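You operate a simulated robot arm through the tools that you are given. There is no shell and no other tool.

You run a simulated robot arm. Do the job below in one go: nothing can be reset, and whatever is moved stays where it is left.

## Task
Clamp the template on the tool plate; gold pin in D15, black pin in D20.
Fine: template square in the outline, clamp locked, both pins pushed home.
Where things are to end (x, y in the base frame): template within 30 mm of [560, 460].

It is judged by the outcome, as a careful person would: the job done as asked, and still so three seconds after it is handed in. It fails if anything else is knocked over, pushed out of place, dropped, spilled or broken.

## Robot
A 6-joint arm with a two-finger gripper, fixed in place. Base frame: the origin is on the floor under the middle of its stand, x ahead of it, y to its left, z up; the work surface is at about z = 880. Lengths are in mm, angles in rad, forces in N, time in s.
It reaches about 1572 mm from its shoulder. Its first joint turns from -2.897 to 2.897 rad. Payload 2.45 kg.
Tool frame: the origin (TCP) lies between the finger pads and is the grasp point; the fingertips stand 20 mm ahead of it; z points along the fingers, y is the line along which they close. The gripper opens to 140 mm; its body begins 168 mm behind the TCP.
Orientation is told as [roll, pitch, yaw] about the base's x, y, z axes, in that order, counted from this pose: with the fingers straight down and closing along the base's y, the tool's x points along the base's -x, its y along +y and its z along -z.

## Interface
- The arm moves only by the tool jog_arm. Its argument "steps" is a list that holds one entry, the list of rows, each a list of 7 numbers: the shift along the tool's x, y, z in units of 40 mm (1.0 is 40 mm), then the turn, a rotation vector about the tool's x, y, z in units of 5 degrees (1.0 is 5 degrees), then the finger opening in cm, from 0 to 14. In form: [[[x, y, z, ax, ay, az, fingers], ...]]. A call has 1 to 20 rows; each row shifts and turns the commanded pose from where the row before left it, along the tool's axes as they then stand. A call with a number of a shift or a turn outside -1 to 1 is refused whole. Rows are played at 5 a second. More than 50 mm and 0.15 rad between two rows, or a gripper value outside its range, and nothing of the call is played. Where a pose cannot be reached the arm comes as near as it can. A force on the tool above 90 N (or 10 N above the force at the start of the call, whichever is more), or a blocked arm, ends the call early, and 0.2 s more pass. The fingers move at their own pace (about 45 mm/s each) and stop on an object; they squeeze with about 40 N. The grip force told is the motor's: it shows also when the fingers shut on nothing. Time passes only in rows, and 0.2 s behind the last, so rows that do not move let the fingers close. It gives the time, the measured TCP pose, the force on the tool (base axes), the opening and the grip force at its end, in the units of the frame above (readings bear some noise), with the torque about the TCP (base axes, N m) and any sound that the robot's microphone picked up, and new pictures: "pictures" is both (left out), scene, wrist or none.
- Cameras (640 x 400 px; columns grow to the right, rows downward): "scene" is fixed at [218.2, 650.8, 1461.1]; the picture's right is [-0.61, -0.79, 0.00], its down [-0.51, 0.39, -0.77] and it looks along [0.61, -0.47, -0.64] (base axes); focal length 295 px, centre (320, 200). "wrist" rides on the gripper at [78, 11, -209] in the tool frame; the picture's right is [-0.14, 0.99, 0.00], its down [-0.92, -0.13, -0.37] and it looks along [-0.36, -0.05, 0.93] (tool axes); focal length 280 px, centre (320, 200). There is no depth. A picture from a camera that has moved, and an enlarged one, comes with that camera's place and axes in the base frame and with its lens.
- zoom(camera, box): a new picture of the part [left, top, right, bottom] of that camera's present view, enlarged. It takes no simulated time.
- job_done(): hands the job in; it is judged then, once.

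Nothing tells you positions but the pictures and the camera data. Unless the task says otherwise, let go and move clear before handing in.

The tools are called after ">>>" as a command line: name --argument value ..., lists and objects as JSON in quotes. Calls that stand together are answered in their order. jog_arm: Moves the arm, as the interface text tells. Its arguments: {"type":"object","properties":{"steps":{"type":"array","items":{"type":"array","items":{"type":"array","items":{"type":"number"}}}},"pictures":{"type":"string","enum":["both","scene","wrist","none"]}},"required":["steps"]} The other tools are called the same way: zoom (camera, box) takes an enlarged picture of a part of a camera's view; job_done () hands the job in.

At the start:

```text
time: 0.0
tool_pos: [680.5, 453.5, 1183.2]
orientation: [0.0, 0.0, 0.001]
force: [0.7, -0.6, -0.9]
ft_torque: [0.02, -0.01, -0.02]
opening: 140.0
finger_force: 0.1
```

scene: 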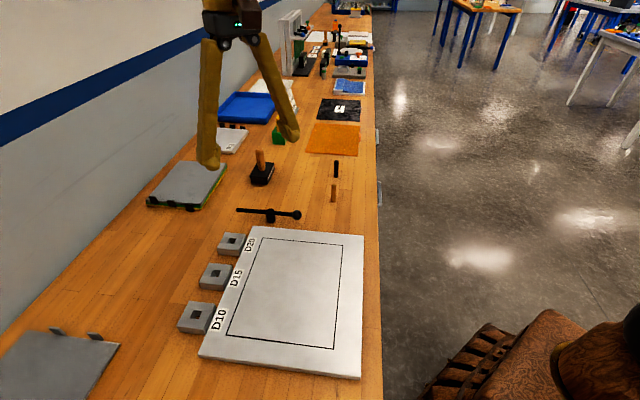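
wrist: 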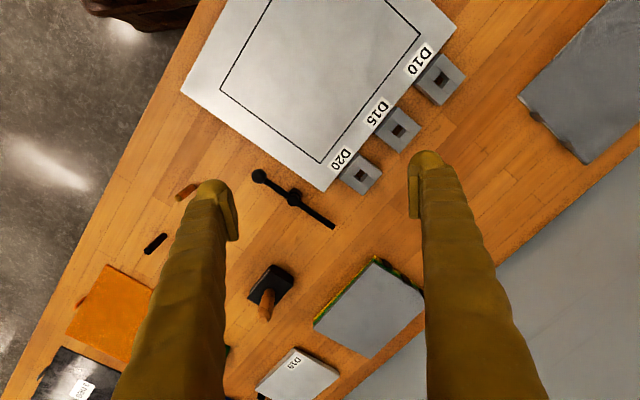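

I see the tool plate with a rectangular outline and three sockets D10, D15 and D20, a toggle or T-handled clamp, two small pins (gold and black), and several plates that could be the template. I'll zoom in before moving anything.

>>> zoom --camera "scene" --box '[140, 180, 400, 390]'

>>> zoom --camera "scene" --box '[140, 80, 400, 240]'

>>> zoom --camera "scene" --box '[0, 300, 140, 400]'

>>> zoom --camera "wrist" --box '[140, 130, 480, 400]'

>>> zoom --camera "wrist" --box '[180, 0, 640, 220]'

>>> zoom --camera "scene" --box '[260, 0, 400, 100]'

```text
1.90 times, centred on (270, 285) of scene
camera zoom: at [218.2, 650.8, 1461.1], right [-0.61, -0.79, 0.0], down [-0.51, 0.39, -0.77], along [0.61, -0.47, -0.64], focal length 562 px, centre (415, 38)
```

zoom: 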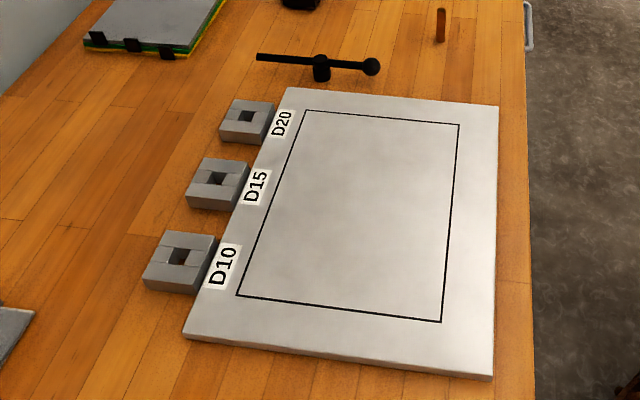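

```text
2.46 times, centred on (270, 160) of scene
camera zoom: at [218.2, 650.8, 1461.1], right [-0.61, -0.79, 0.0], down [-0.51, 0.39, -0.77], along [0.61, -0.47, -0.64], focal length 727 px, centre (443, 298)
```

zoom: 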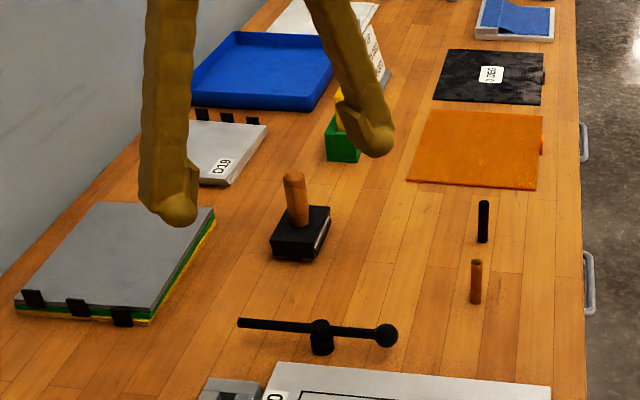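

```text
4.00 times, centred on (70, 350) of scene
camera zoom: at [218.2, 650.8, 1461.1], right [-0.61, -0.79, 0.0], down [-0.51, 0.39, -0.77], along [0.61, -0.47, -0.64], focal length 1181 px, centre (1320, -400)
```

zoom: 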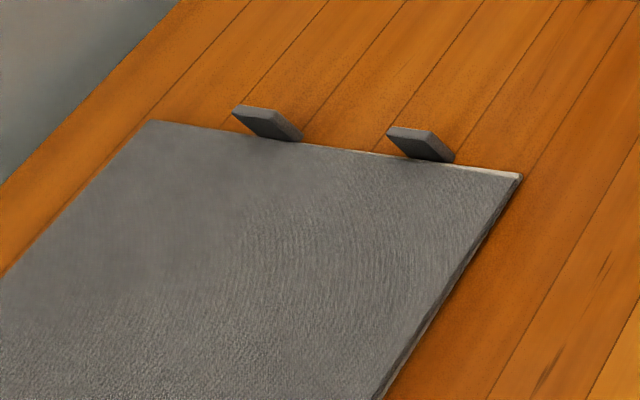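

```text
1.48 times, centred on (310, 265) of wrist
camera zoom: at [602.0, 462.1, 1392.7], right [0.14, 0.99, 0.0], down [0.92, -0.13, 0.37], along [0.36, -0.05, -0.93], focal length 415 px, centre (335, 104)
```

zoom: 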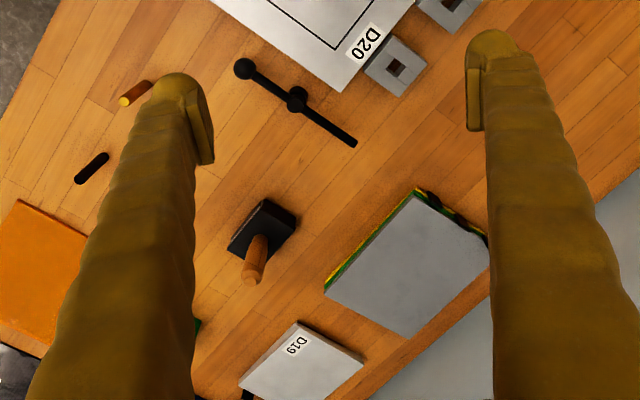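

```text
1.39 times, centred on (410, 110) of wrist
camera zoom: at [602.0, 462.1, 1392.7], right [0.14, 0.99, 0.0], down [0.92, -0.13, 0.37], along [0.36, -0.05, -0.93], focal length 390 px, centre (195, 325)
```

zoom: 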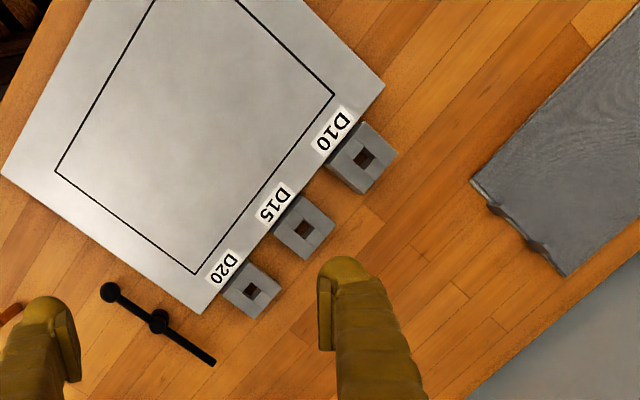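

```text
4.00 times, centred on (330, 50) of scene
camera zoom: at [218.2, 650.8, 1461.1], right [-0.61, -0.79, 0.0], down [-0.51, 0.39, -0.77], along [0.61, -0.47, -0.64], focal length 1181 px, centre (280, 800)
```

zoom: 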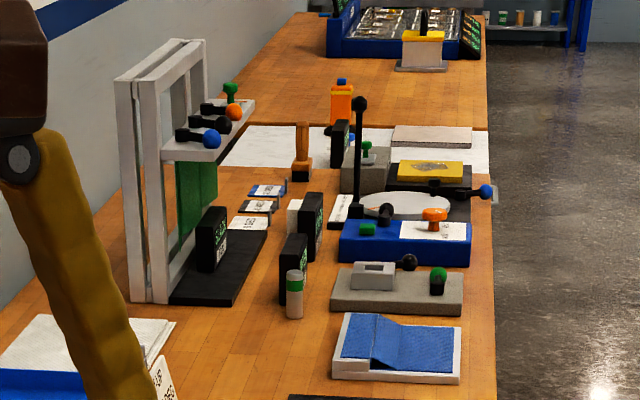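

The outline on the tool plate is centred near (564, 462) and measures about 212 x 260 mm, turned about 45°. The thin grey plate near (640, 950) is about 200 mm wide, so it is probably the template. I'll move the wrist camera over it at this height to check.

>>> jog_arm --steps '[[[0.3, 0.99, 0, 0, 0, 0, 14], [0.3, 0.99, 0, 0, 0, 0, 14], [0.3, 0.99, 0, 0, 0, 0, 14], [0.3, 0.99, 0, 0, 0, 0, 14], [0.3, 0.99, 0, 0, 0, 0, 14], [0.3, 0.99, 0, 0, 0, 0, 14], [0.3, 0.99, 0, 0, 0, 0, 14], [0.3, 0.99, 0, 0, 0, 0, 14], [0.3, 0.99, 0, 0, 0, 0, 14], [0.3, 0.99, 0, 0, 0, 0, 14], [0.3, 0.99, 0, 0, 0, 0, 14], [0, 0, 0, 0, 0, 0, 14], [0, 0, 0, 0, 0, 0, 14]]]'

```text
time: 2.8
tool_pos: [546.8, 888.6, 1182.6]
orientation: [0.0, 0.0, -0.001]
force: [-0.1, -0.1, -0.1]
ft_torque: [-0.03, -0.01, 0.0]
opening: 139.9
finger_force: 0.1
camera wrist: at [468.6, 897.9, 1392.7], right [0.14, 0.99, 0.0], down [0.92, -0.13, 0.37], along [0.37, -0.05, -0.93], focal length 280 px, centre (320, 200)
```

scene: 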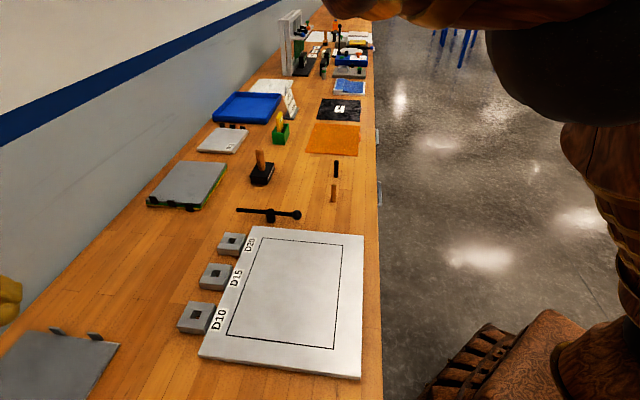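
wrist: 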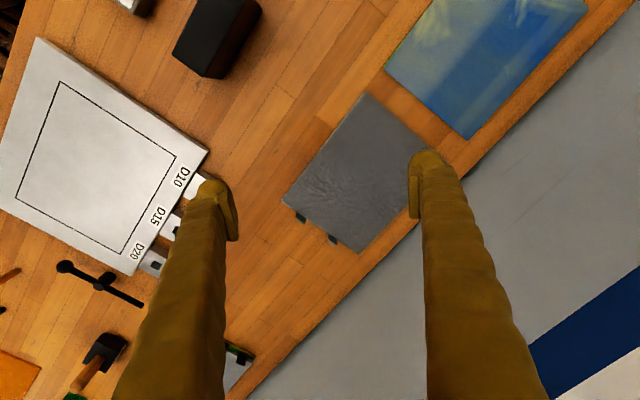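

>>> zoom --camera "wrist" --box '[260, 80, 460, 270]'

>>> zoom --camera "wrist" --box '[0, 150, 220, 340]'

```text
2.11 times, centred on (360, 175) of wrist
camera zoom: at [468.6, 897.9, 1392.7], right [0.14, 0.99, 0.0], down [0.92, -0.13, 0.37], along [0.37, -0.05, -0.93], focal length 590 px, centre (236, 253)
```

zoom: 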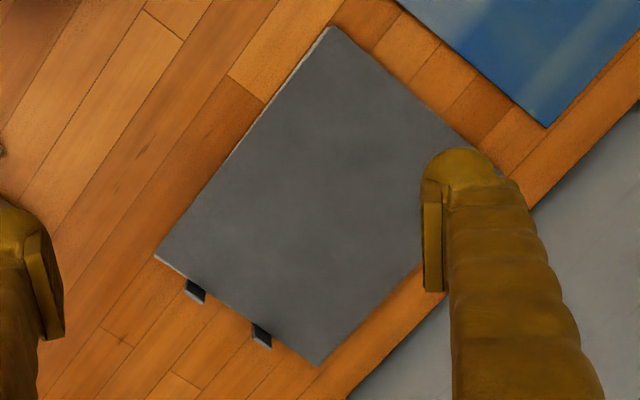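

```text
2.11 times, centred on (110, 245) of wrist
camera zoom: at [468.6, 897.9, 1392.7], right [0.14, 0.99, 0.0], down [0.92, -0.13, 0.37], along [0.37, -0.05, -0.93], focal length 590 px, centre (762, 105)
```

zoom: 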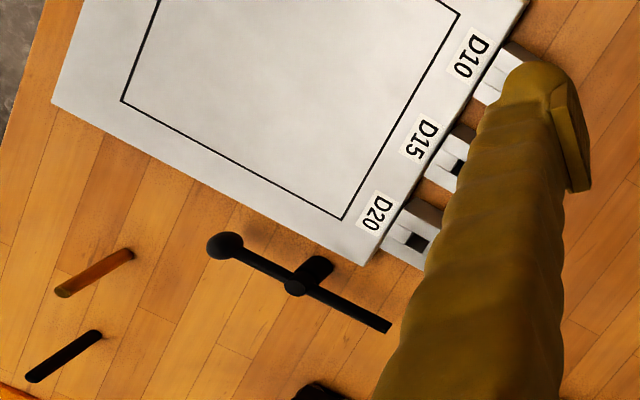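

>>> zoom --camera "scene" --box '[140, 70, 300, 220]'

>>> zoom --camera "scene" --box '[220, 60, 400, 220]'

>>> zoom --camera "scene" --box '[170, 190, 310, 290]'

```text
2.67 times, centred on (220, 145) of scene
camera zoom: at [218.2, 650.8, 1461.1], right [-0.61, -0.79, 0.0], down [-0.51, 0.39, -0.77], along [0.61, -0.47, -0.64], focal length 788 px, centre (587, 347)
```

zoom: 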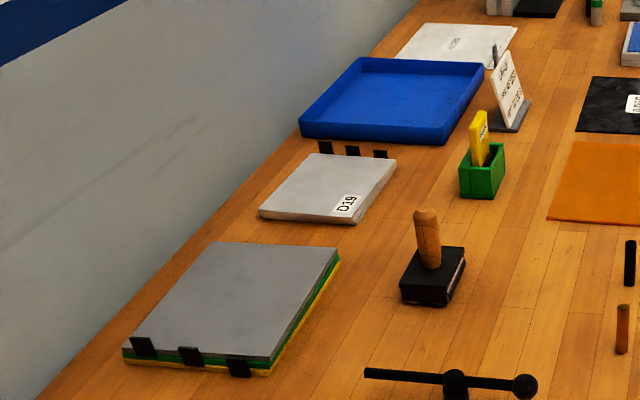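

```text
2.50 times, centred on (310, 140) of scene
camera zoom: at [218.2, 650.8, 1461.1], right [-0.61, -0.79, 0.0], down [-0.51, 0.39, -0.77], along [0.61, -0.47, -0.64], focal length 738 px, centre (345, 350)
```

zoom: 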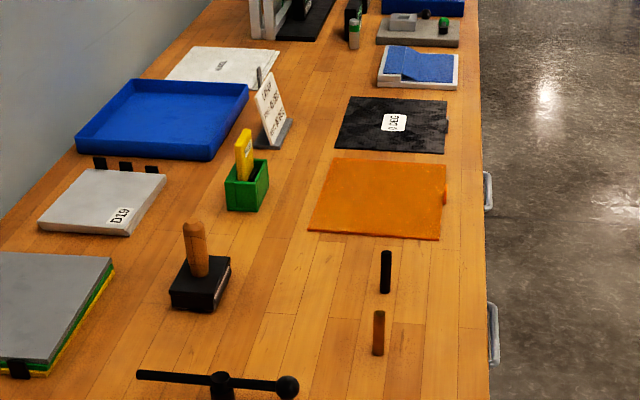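

```text
4.00 times, centred on (240, 240) of scene
camera zoom: at [218.2, 650.8, 1461.1], right [-0.61, -0.79, 0.0], down [-0.51, 0.39, -0.77], along [0.61, -0.47, -0.64], focal length 1181 px, centre (640, 40)
```

zoom: 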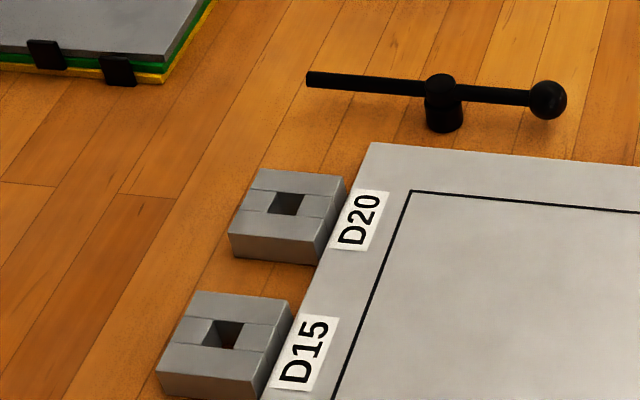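

Besides the grey plate with two tabs, an orange sheet and a black "0 DEG" sheet are also candidates by size. I'll lower the camera over the grey plate's tabbed edge to see what it is and how it could be gripped.

>>> jog_arm --steps '[[[-0.617, -0.083, 0.925, 0, 0, 0, 14], [-0.617, -0.083, 0.925, 0, 0, 0, 14], [-0.617, -0.083, 0.925, 0, 0, 0, 14], [-0.617, -0.083, 0.925, 0, 0, 0, 14], [-0.617, -0.083, 0.925, 0, 0, 0, 14], [0, 0, 0, 0, 0, 0, 14]]]'

```text
time: 4.2
tool_pos: [672.6, 873.6, 998.6]
orientation: [0.0, -0.002, -0.001]
force: [0.4, -0.2, 0.2]
ft_torque: [-0.04, -0.01, 0.01]
opening: 140.4
finger_force: 0.1
camera wrist: at [594.3, 881.2, 1208.0], right [0.14, 0.99, 0.0], down [0.92, -0.13, 0.37], along [0.36, -0.05, -0.93], focal length 280 px, centre (320, 200)
```

scene: 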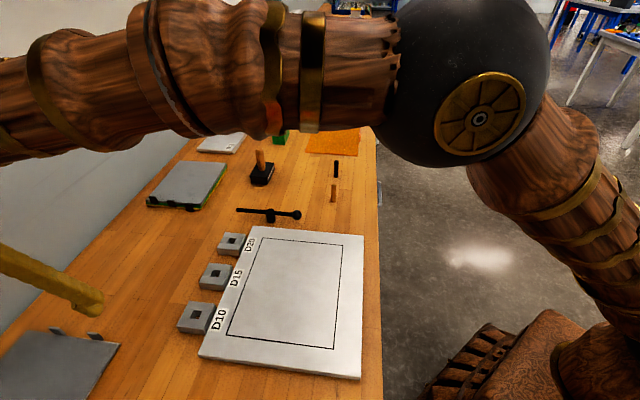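
wrist: 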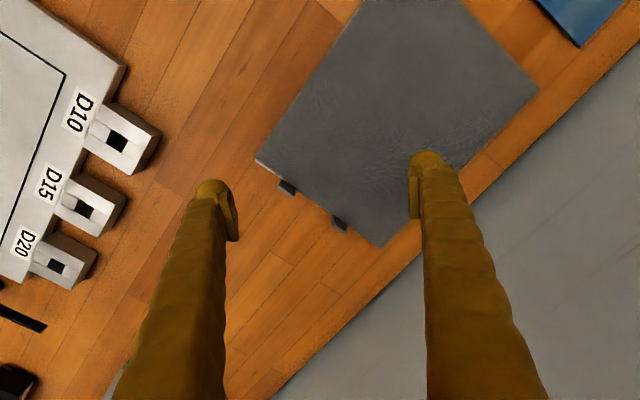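

>>> zoom --camera "wrist" --box '[240, 130, 420, 260]'

>>> zoom --camera "scene" --box '[0, 290, 140, 400]'

>>> zoom --camera "wrist" --box '[0, 60, 220, 300]'

```text
3.08 times, centred on (330, 195) of wrist
camera zoom: at [594.3, 881.2, 1208.0], right [0.14, 0.99, 0.0], down [0.92, -0.13, 0.37], along [0.36, -0.05, -0.93], focal length 863 px, centre (289, 215)
```

zoom: 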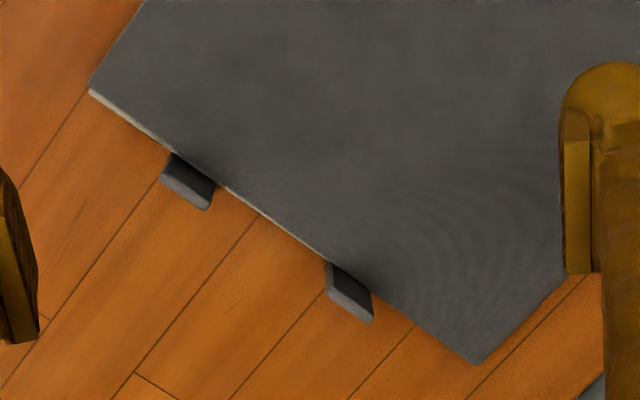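

```text
3.64 times, centred on (70, 345) of scene
camera zoom: at [218.2, 650.8, 1461.1], right [-0.61, -0.79, 0.0], down [-0.51, 0.39, -0.77], along [0.61, -0.47, -0.64], focal length 1074 px, centre (1229, -327)
```

zoom: 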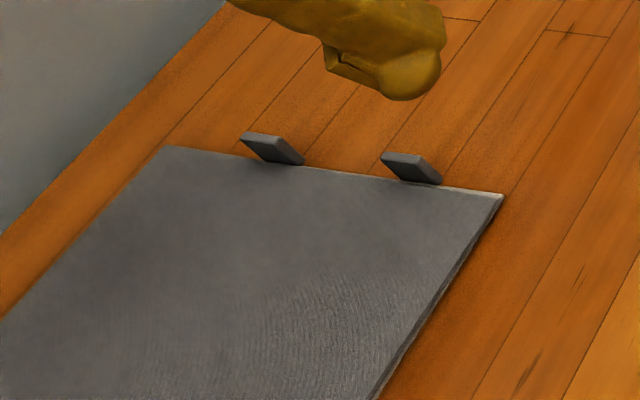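

```text
1.67 times, centred on (110, 180) of wrist
camera zoom: at [594.3, 881.2, 1208.0], right [0.14, 0.99, 0.0], down [0.92, -0.13, 0.37], along [0.36, -0.05, -0.93], focal length 467 px, centre (670, 233)
```

zoom: 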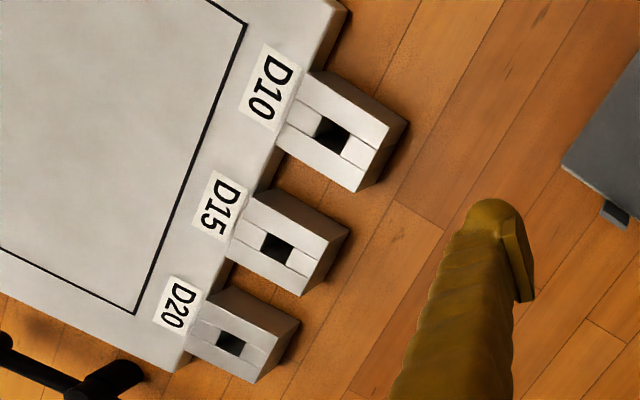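

The grey plate carries two upright ears about 20 mm wide on one short edge. Before choosing, I'll back the arm off to the earlier pose and read the rest of the bench at high zoom, including the sign and the other sheets.

>>> jog_arm --steps '[[[0.617, 0.083, -0.925, 0, 0, 0, 14], [0.617, 0.083, -0.925, 0, 0, 0, 14], [0.617, 0.083, -0.925, 0, 0, 0, 14], [0.617, 0.083, -0.925, 0, 0, 0, 14], [0.617, 0.083, -0.925, 0, 0, 0, 14], [0, 0, 0, 0, 0, 0, 14]]]' --pictures "scene"

>>> zoom --camera "scene" --box '[265, 80, 305, 125]'

>>> zoom --camera "scene" --box '[300, 70, 390, 160]'

>>> zoom --camera "scene" --box '[205, 70, 305, 150]'

>>> zoom --camera "scene" --box '[310, 20, 380, 80]'

>>> zoom --camera "scene" --box '[265, 0, 345, 80]'

>>> zoom --camera "scene" --box '[140, 150, 240, 215]'

```text
time: 5.6
tool_pos: [548.4, 886.5, 1183.7]
orientation: [0.0, 0.0, 0.0]
force: [0.7, 1.0, -0.2]
ft_torque: [0.0, -0.02, -0.01]
opening: 140.2
finger_force: 0.0
```

scene: 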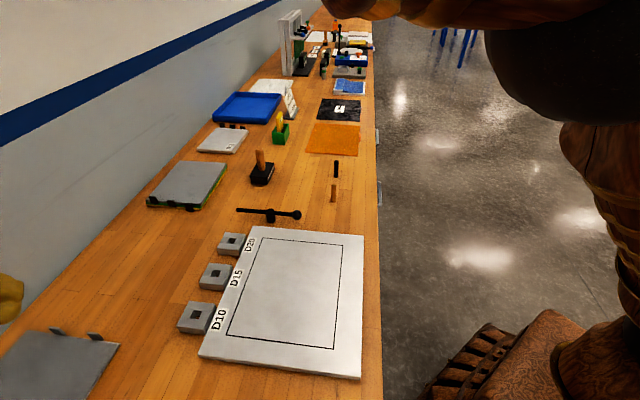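

```text
8.89 times, centred on (285, 102) of scene
camera zoom: at [218.2, 650.8, 1461.1], right [-0.61, -0.79, 0.0], down [-0.51, 0.39, -0.77], along [0.61, -0.47, -0.64], focal length 2625 px, centre (631, 1067)
```

zoom: 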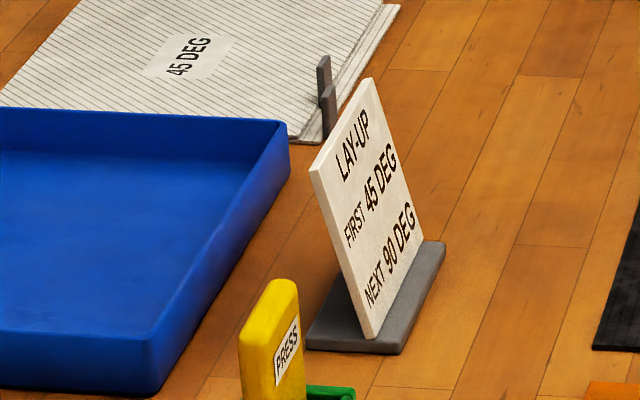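

```text
4.44 times, centred on (345, 115) of scene
camera zoom: at [218.2, 650.8, 1461.1], right [-0.61, -0.79, 0.0], down [-0.51, 0.39, -0.77], along [0.61, -0.47, -0.64], focal length 1313 px, centre (209, 578)
```

zoom: 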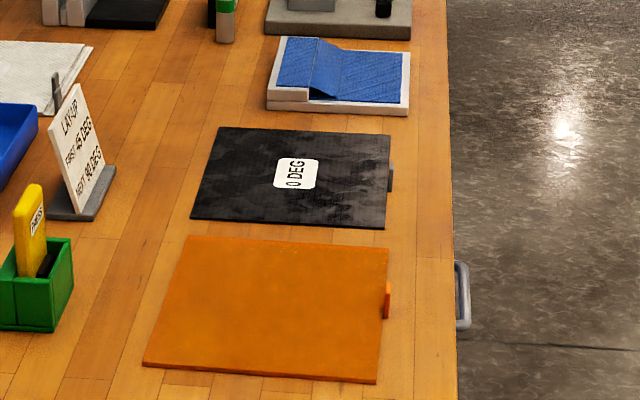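

```text
5.00 times, centred on (255, 110) of scene
camera zoom: at [218.2, 650.8, 1461.1], right [-0.61, -0.79, 0.0], down [-0.51, 0.39, -0.77], along [0.61, -0.47, -0.64], focal length 1477 px, centre (645, 650)
```

zoom: 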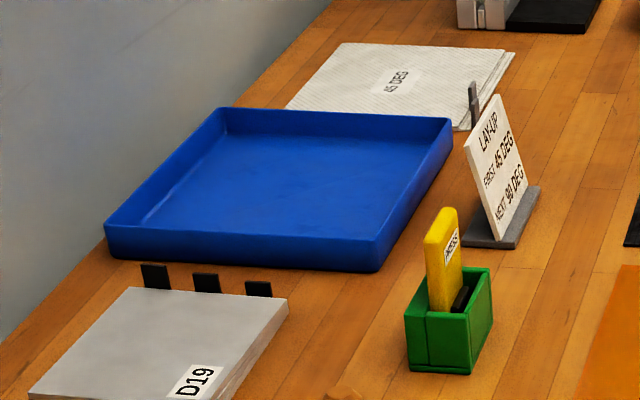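

```text
6.67 times, centred on (345, 50) of scene
camera zoom: at [218.2, 650.8, 1461.1], right [-0.61, -0.79, 0.0], down [-0.51, 0.39, -0.77], along [0.61, -0.47, -0.64], focal length 1969 px, centre (153, 1200)
```

zoom: 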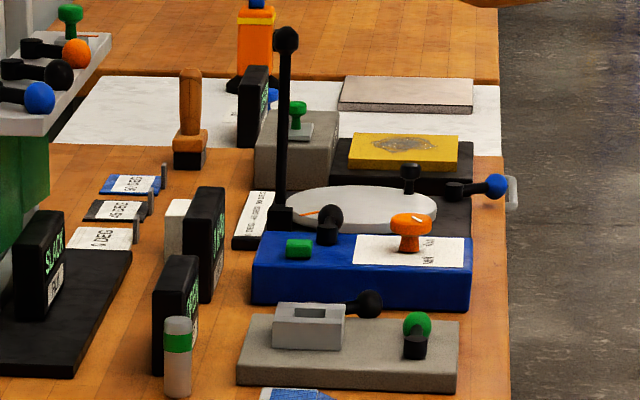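

```text
5.00 times, centred on (305, 40) of scene
camera zoom: at [218.2, 650.8, 1461.1], right [-0.61, -0.79, 0.0], down [-0.51, 0.39, -0.77], along [0.61, -0.47, -0.64], focal length 1477 px, centre (395, 1000)
```

zoom: 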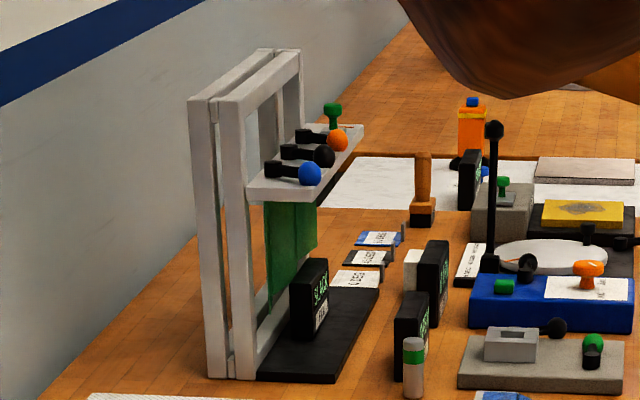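

```text
6.15 times, centred on (190, 182) of scene
camera zoom: at [218.2, 650.8, 1461.1], right [-0.61, -0.79, 0.0], down [-0.51, 0.39, -0.77], along [0.61, -0.47, -0.64], focal length 1817 px, centre (1120, 308)
```

zoom: 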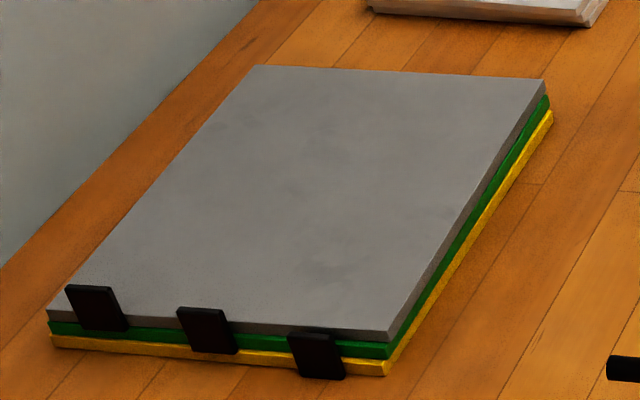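

This is a composite lay-up bench, and each sheet or plate carries upright tabs as grips. The table continues to the left, out of the scene camera's view, so I'll look there for other candidates before choosing.

>>> jog_arm --steps '[[[0.97, 0.2, 0, 0, 0, 0, 14], [0.97, 0.2, 0, 0, 0, 0, 14], [0.97, 0.2, 0, 0, 0, 0, 14], [0.97, 0.2, 0, 0, 0, 0, 14], [0.97, 0.2, 0, 0, 0, 0, 14], [0.97, 0.2, 0, 0, 0, 0, 14], [0.97, 0.2, 0, 0, 0, 0, 14], [0.97, 0.2, 0, 0, 0, 0, 14], [0, 0, 0, 0, 0, 0, 14], [0, 0, 0, 0, 0, 0, 14]]]'

```text
time: 7.8
tool_pos: [238.8, 953.0, 1183.1]
orientation: [0.0, 0.0, 0.0]
force: [0.2, 0.1, 0.5]
ft_torque: [0.01, 0.03, -0.02]
opening: 139.9
finger_force: 0.1
camera wrist: at [159.2, 962.1, 1392.5], right [0.14, 0.99, 0.0], down [0.92, -0.13, 0.37], along [0.37, -0.05, -0.93], focal length 280 px, centre (320, 200)
```

scene: 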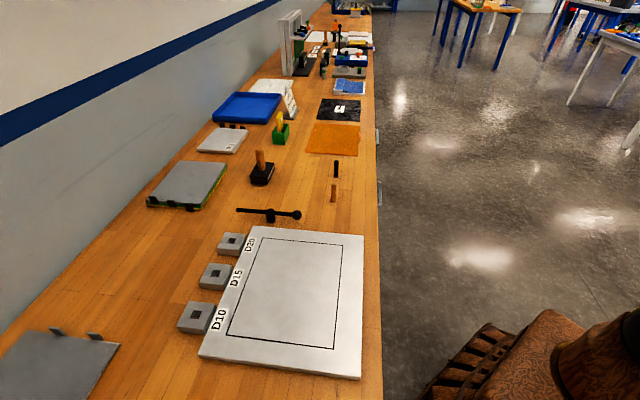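
wrist: 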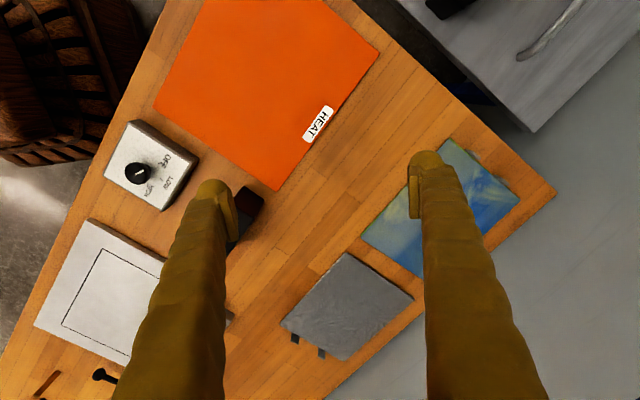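

>>> zoom --camera "wrist" --box '[90, 100, 290, 250]'

>>> zoom --camera "wrist" --box '[270, 120, 570, 370]'

>>> zoom --camera "wrist" --box '[340, 0, 640, 150]'

>>> zoom --camera "scene" --box '[0, 320, 130, 400]'

```text
2.67 times, centred on (190, 175) of wrist
camera zoom: at [159.2, 962.1, 1392.5], right [0.14, 0.99, 0.0], down [0.92, -0.13, 0.37], along [0.37, -0.05, -0.93], focal length 748 px, centre (667, 267)
```

zoom: 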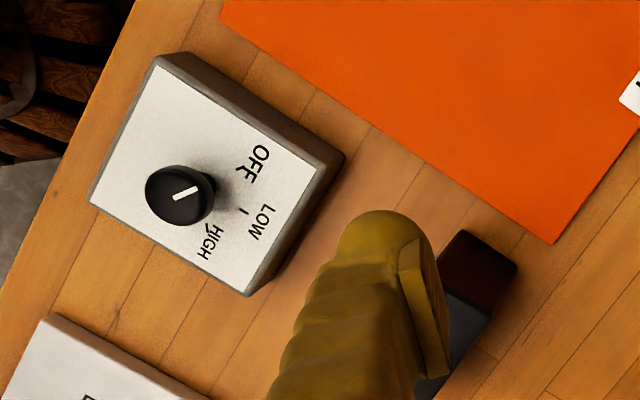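

```text
1.60 times, centred on (420, 245) of wrist
camera zoom: at [159.2, 962.1, 1392.5], right [0.14, 0.99, 0.0], down [0.92, -0.13, 0.37], along [0.37, -0.05, -0.93], focal length 449 px, centre (160, 128)
```

zoom: 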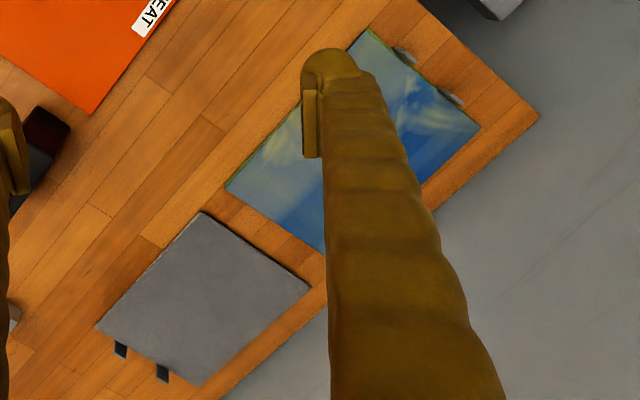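

```text
2.13 times, centred on (490, 75) of wrist
camera zoom: at [159.2, 962.1, 1392.5], right [0.14, 0.99, 0.0], down [0.92, -0.13, 0.37], along [0.37, -0.05, -0.93], focal length 598 px, centre (-43, 467)
```

zoom: 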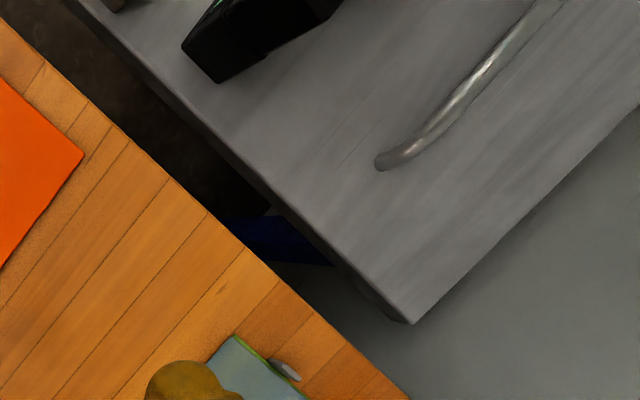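

```text
4.92 times, centred on (65, 360) of scene
camera zoom: at [218.2, 650.8, 1461.1], right [-0.61, -0.79, 0.0], down [-0.51, 0.39, -0.77], along [0.61, -0.47, -0.64], focal length 1454 px, centre (1575, -588)
```

zoom: 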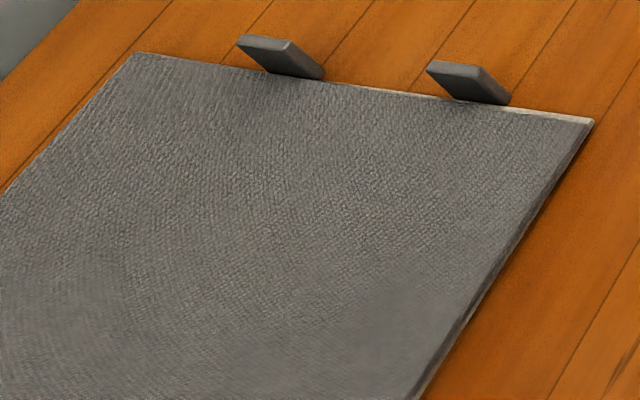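

Several stacks appear to be two or three plates with one tab each, so I still need to find which item is "the template". I'll fly over the grey/green/yellow stack and the D19 stack for a close look.

>>> jog_arm --steps '[[[-0.95, -0.69, 0, 0, 0, 0, 14], [-0.95, -0.69, 0, 0, 0, 0, 14], [-0.95, -0.69, 0, 0, 0, 0, 14], [-0.95, -0.69, 0, 0, 0, 0, 14], [-0.95, -0.69, 0, 0, 0, 0, 14], [-0.95, -0.69, 0, 0, 0, 0, 14], [-0.95, -0.69, 0, 0, 0, 0, 14], [-0.95, -0.69, 0, 0, 0, 0, 14], [-0.95, -0.69, 0, 0, 0, 0, 14], [-0.95, -0.69, 0, 0, 0, 0, 14], [-0.95, -0.69, 0, 0, 0, 0, 14], [-0.95, -0.69, 0, 0, 0, 0, 14], [-0.95, -0.69, 0, 0, 0, 0, 14], [-0.95, -0.69, 0, 0, 0, 0, 14], [-0.95, -0.69, 0, 0, 0, 0, 14], [-0.95, -0.69, 0, 0, 0, 0, 14], [-0.95, -0.69, 0, 0, 0, 0, 14], [-0.95, -0.69, 0, 0, 0, 0, 14], [0, 0, 0, 0, 0, 0, 14], [0, 0, 0, 0, 0, 0, 14]]]'

```text
time: 12.0
tool_pos: [921.2, 455.9, 1183.6]
orientation: [-0.001, 0.001, 0.001]
force: [-0.6, 0.8, -0.5]
ft_torque: [0.03, -0.04, 0.0]
opening: 139.8
finger_force: 0.0
camera wrist: at [843.1, 464.9, 1392.3], right [0.14, 0.99, 0.0], down [0.92, -0.13, 0.37], along [0.36, -0.05, -0.93], focal length 280 px, centre (320, 200)
```

scene: 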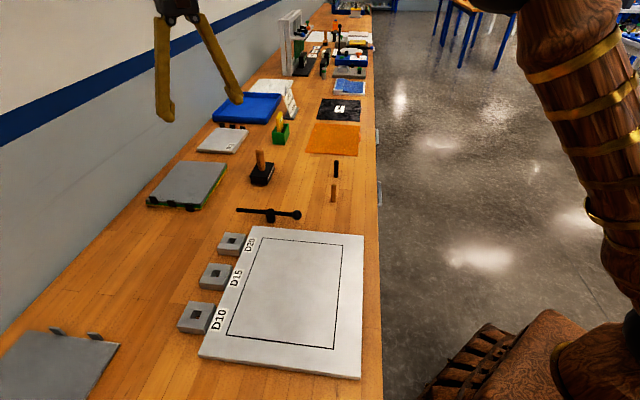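
wrist: 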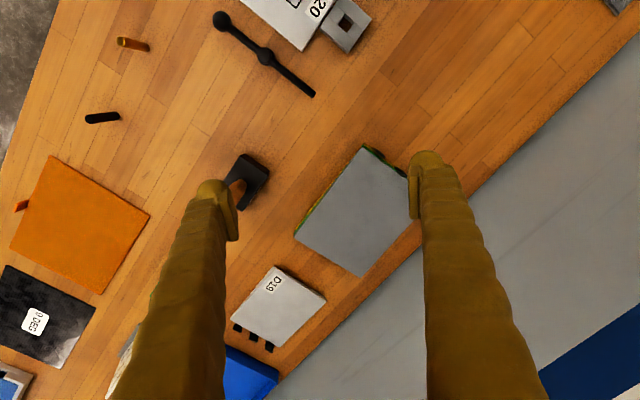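

>>> zoom --camera "wrist" --box '[270, 130, 430, 290]'

>>> zoom --camera "wrist" --box '[220, 250, 340, 370]'

>>> zoom --camera "wrist" --box '[200, 0, 380, 120]'

>>> zoom --camera "wrist" --box '[0, 140, 200, 400]'

>>> zoom --camera "wrist" --box '[60, 10, 180, 140]'

>>> zoom --camera "scene" --box '[195, 115, 255, 160]'

```text
2.50 times, centred on (350, 210) of wrist
camera zoom: at [843.1, 464.9, 1392.3], right [0.14, 0.99, 0.0], down [0.92, -0.13, 0.37], along [0.36, -0.05, -0.93], focal length 701 px, centre (245, 175)
```

zoom: 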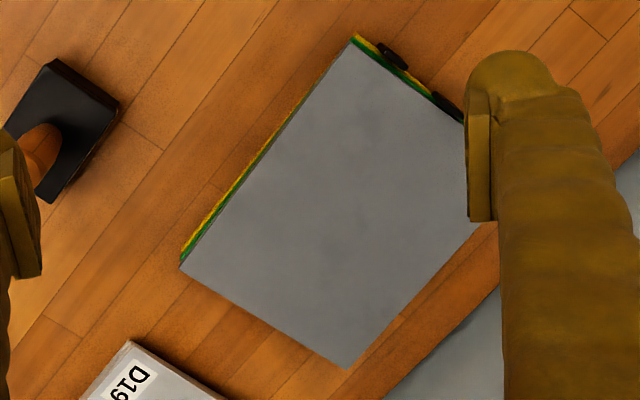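

```text
3.33 times, centred on (280, 310) of wrist
camera zoom: at [843.1, 464.9, 1392.3], right [0.14, 0.99, 0.0], down [0.92, -0.13, 0.37], along [0.36, -0.05, -0.93], focal length 935 px, centre (453, -167)
```

zoom: 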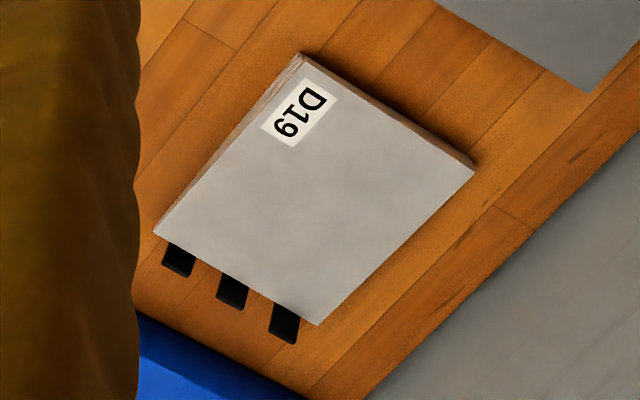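

```text
3.33 times, centred on (290, 60) of wrist
camera zoom: at [843.1, 464.9, 1392.3], right [0.14, 0.99, 0.0], down [0.92, -0.13, 0.37], along [0.36, -0.05, -0.93], focal length 935 px, centre (420, 667)
```

zoom: 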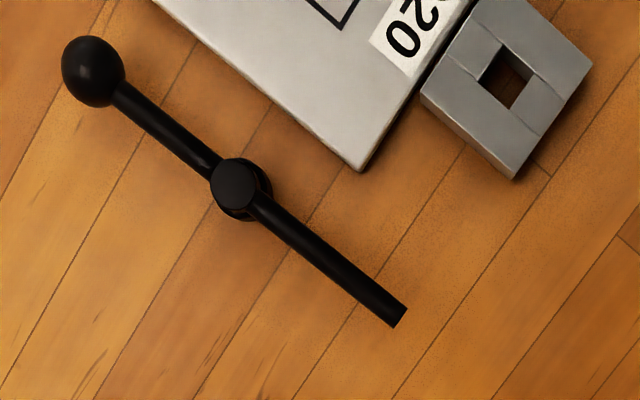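

```text
1.54 times, centred on (100, 270) of wrist
camera zoom: at [843.1, 464.9, 1392.3], right [0.14, 0.99, 0.0], down [0.92, -0.13, 0.37], along [0.36, -0.05, -0.93], focal length 431 px, centre (658, 92)
```

zoom: 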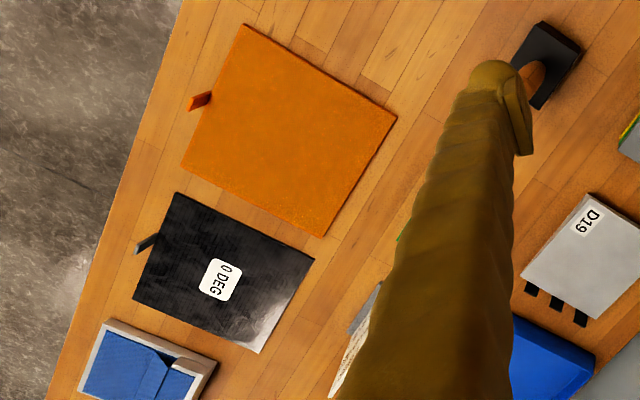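

```text
3.08 times, centred on (120, 75) of wrist
camera zoom: at [843.1, 464.9, 1392.3], right [0.14, 0.99, 0.0], down [0.92, -0.13, 0.37], along [0.36, -0.05, -0.93], focal length 863 px, centre (935, 585)
```

zoom: 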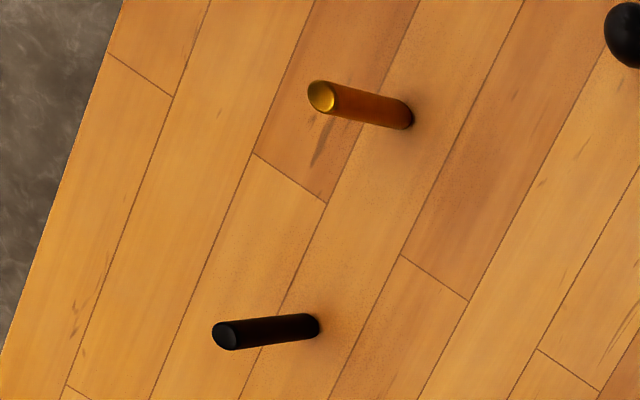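

```text
8.89 times, centred on (225, 138) of scene
camera zoom: at [218.2, 650.8, 1461.1], right [-0.61, -0.79, 0.0], down [-0.51, 0.39, -0.77], along [0.61, -0.47, -0.64], focal length 2625 px, centre (1164, 756)
```

zoom: 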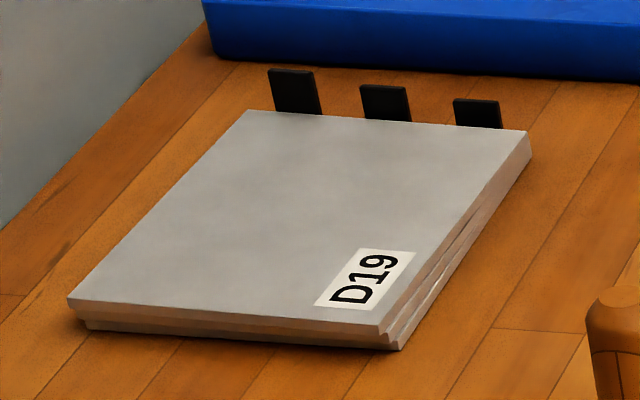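

>>> zoom --camera "scene" --box '[80, 325, 125, 355]'

>>> zoom --camera "scene" --box '[40, 320, 85, 350]'

>>> zoom --camera "scene" --box '[335, 120, 375, 160]'

>>> zoom --camera "scene" --box '[300, 130, 340, 160]'

>>> zoom --camera "scene" --box '[240, 140, 290, 190]'

>>> zoom --camera "scene" --box '[255, 195, 310, 230]'

```text
13.33 times, centred on (102, 340) of scene
camera zoom: at [218.2, 650.8, 1461.1], right [-0.61, -0.79, 0.0], down [-0.51, 0.39, -0.77], along [0.61, -0.47, -0.64], focal length 3938 px, centre (3220, -1667)
```

zoom: 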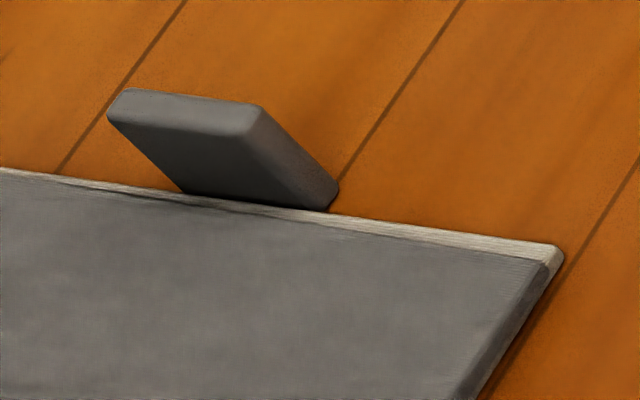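

```text
13.33 times, centred on (62, 335) of scene
camera zoom: at [218.2, 650.8, 1461.1], right [-0.61, -0.79, 0.0], down [-0.51, 0.39, -0.77], along [0.61, -0.47, -0.64], focal length 3938 px, centre (3753, -1600)
```

zoom: 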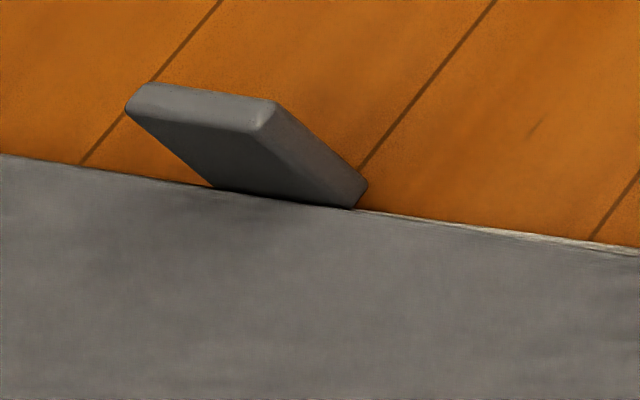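

```text
10.00 times, centred on (355, 140) of scene
camera zoom: at [218.2, 650.8, 1461.1], right [-0.61, -0.79, 0.0], down [-0.51, 0.39, -0.77], along [0.61, -0.47, -0.64], focal length 2953 px, centre (-30, 800)
```

zoom: 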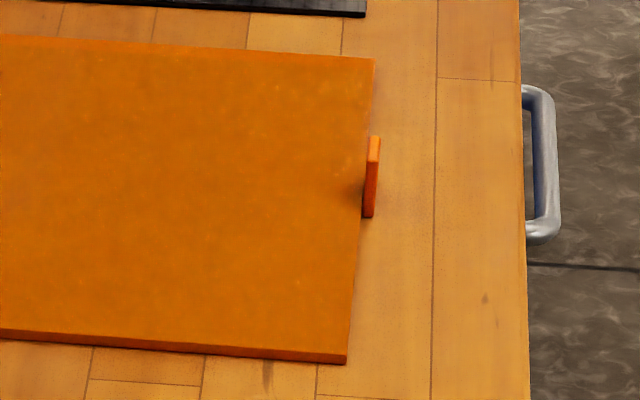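

```text
13.33 times, centred on (320, 145) of scene
camera zoom: at [218.2, 650.8, 1461.1], right [-0.61, -0.79, 0.0], down [-0.51, 0.39, -0.77], along [0.61, -0.47, -0.64], focal length 3938 px, centre (320, 933)
```

zoom: 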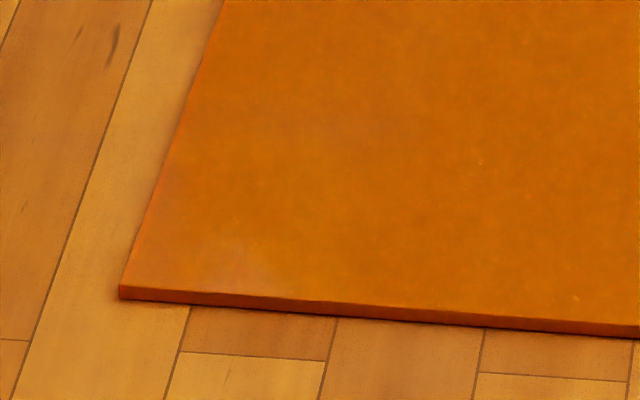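

```text
8.00 times, centred on (265, 165) of scene
camera zoom: at [218.2, 650.8, 1461.1], right [-0.61, -0.79, 0.0], down [-0.51, 0.39, -0.77], along [0.61, -0.47, -0.64], focal length 2363 px, centre (760, 480)
```

zoom: 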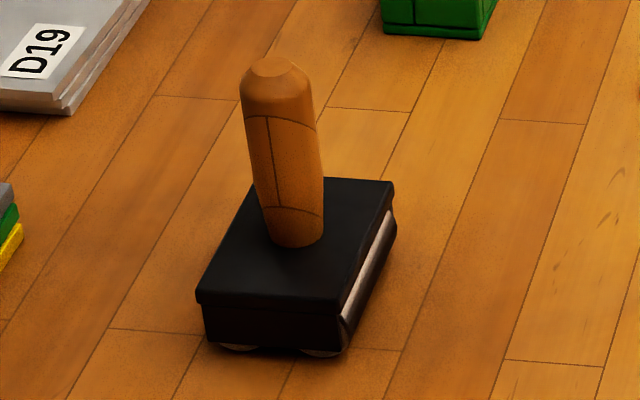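

```text
11.43 times, centred on (282, 212) of scene
camera zoom: at [218.2, 650.8, 1461.1], right [-0.61, -0.79, 0.0], down [-0.51, 0.39, -0.77], along [0.61, -0.47, -0.64], focal length 3375 px, centre (749, 57)
```

zoom: 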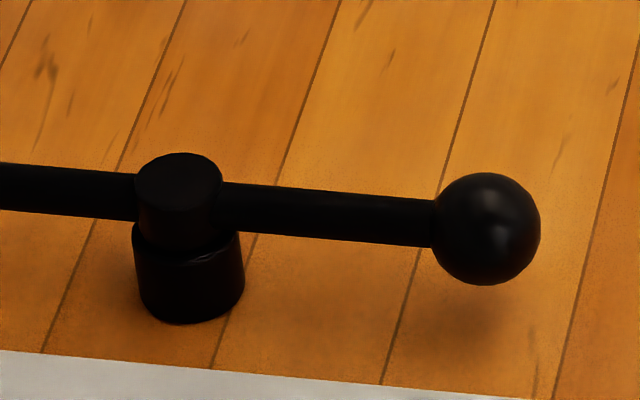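

The outline fits a 200 x 250 mm part with about 5 mm margin. The orange plate near (1047, -63) is a single rigid 200 x 250 mm plate about 5 mm thick with one upright tab. The grey and blue items of that size are layered pairs of plies, and the other stacks are smaller. I'll inspect the orange plate, pins and clamp up close.

>>> jog_arm --steps '[[[-0.075, -0.975, 0.12, 0, 0, 0, 14], [-0.075, -0.975, 0.12, 0, 0, 0, 14], [-0.075, -0.975, 0.12, 0, 0, 0, 14], [-0.075, -0.975, 0.12, 0, 0, 0, 14], [-0.075, -0.975, 0.12, 0, 0, 0, 14], [-0.075, -0.975, 0.12, 0, 0, 0, 14], [-0.075, -0.975, 0.12, 0, 0, 0, 14], [-0.075, -0.975, 0.12, 0, 0, 0, 14], [-0.075, -0.975, 0.12, 0, 0, 0, 14], [-0.075, -0.975, 0.12, 0, 0, 0, 14], [-0.075, -0.975, 0.12, 0, 0, 0, 14], [-0.075, -0.975, 0.12, 0, 0, 0, 14], [-0.075, -0.975, 0.12, 0, 0, 0, 14], [0, 0, 0, 0, 0, 0, 14], [0, 0, 0, 0, 0, 0, 14]]]'

>>> zoom --camera "wrist" --box '[240, 80, 420, 280]'

>>> zoom --camera "wrist" --box '[440, 0, 640, 130]'

>>> zoom --camera "scene" --box '[240, 60, 400, 220]'

```text
time: 15.2
tool_pos: [959.8, -51.2, 1120.4]
orientation: [0.0, 0.0, 0.0]
force: [-0.7, 0.5, 0.1]
ft_torque: [0.01, 0.01, 0.01]
opening: 140.0
finger_force: 0.1
camera wrist: at [883.0, -42.8, 1329.9], right [0.14, 0.99, 0.0], down [0.92, -0.13, 0.37], along [0.36, -0.05, -0.93], focal length 280 px, centre (320, 200)
```

scene: 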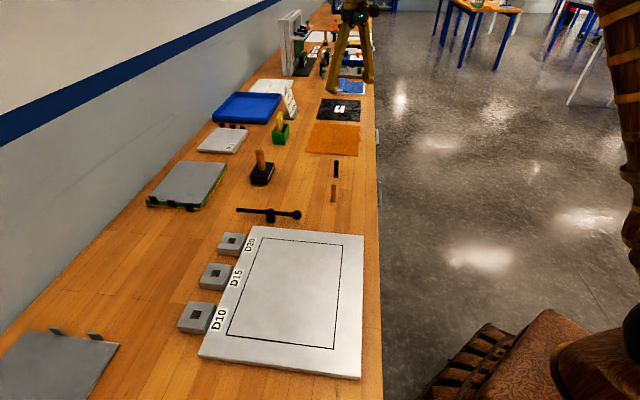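
wrist: 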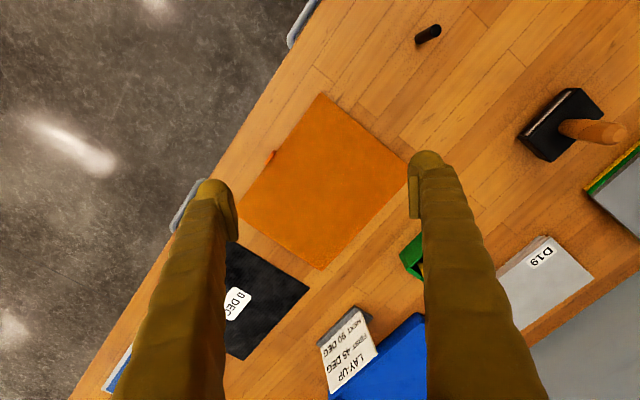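

```text
2.00 times, centred on (330, 180) of wrist
camera zoom: at [883.0, -42.8, 1329.9], right [0.14, 0.99, 0.0], down [0.92, -0.13, 0.37], along [0.36, -0.05, -0.93], focal length 561 px, centre (300, 240)
```

zoom: 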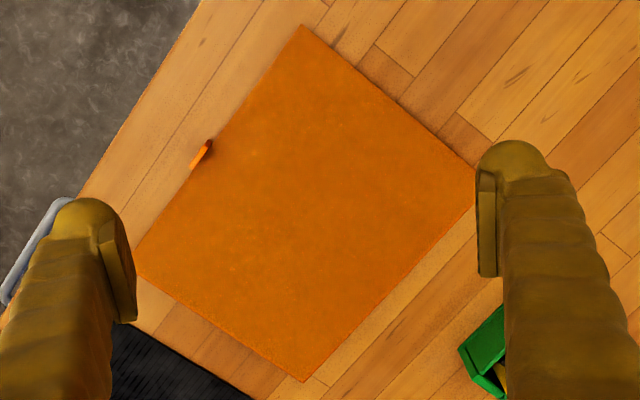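

```text
3.08 times, centred on (540, 65) of wrist
camera zoom: at [883.0, -42.8, 1329.9], right [0.14, 0.99, 0.0], down [0.92, -0.13, 0.37], along [0.36, -0.05, -0.93], focal length 863 px, centre (-357, 615)
```

zoom: 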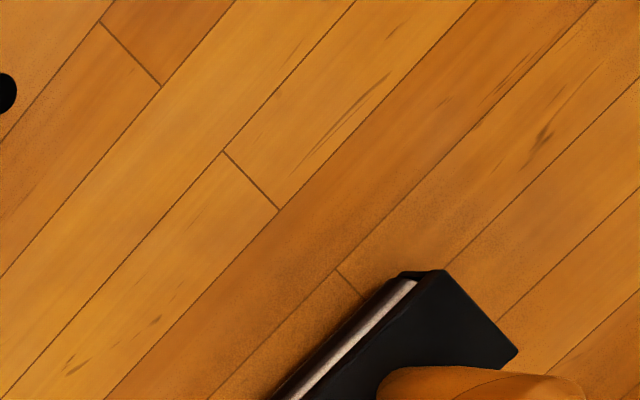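

```text
2.50 times, centred on (320, 140) of scene
camera zoom: at [218.2, 650.8, 1461.1], right [-0.61, -0.79, 0.0], down [-0.51, 0.39, -0.77], along [0.61, -0.47, -0.64], focal length 738 px, centre (320, 350)
```

zoom: 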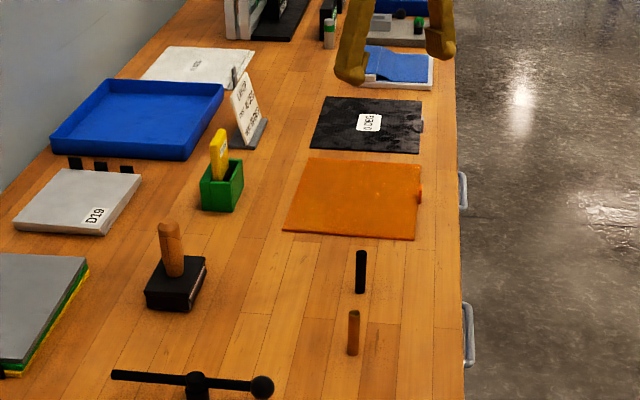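

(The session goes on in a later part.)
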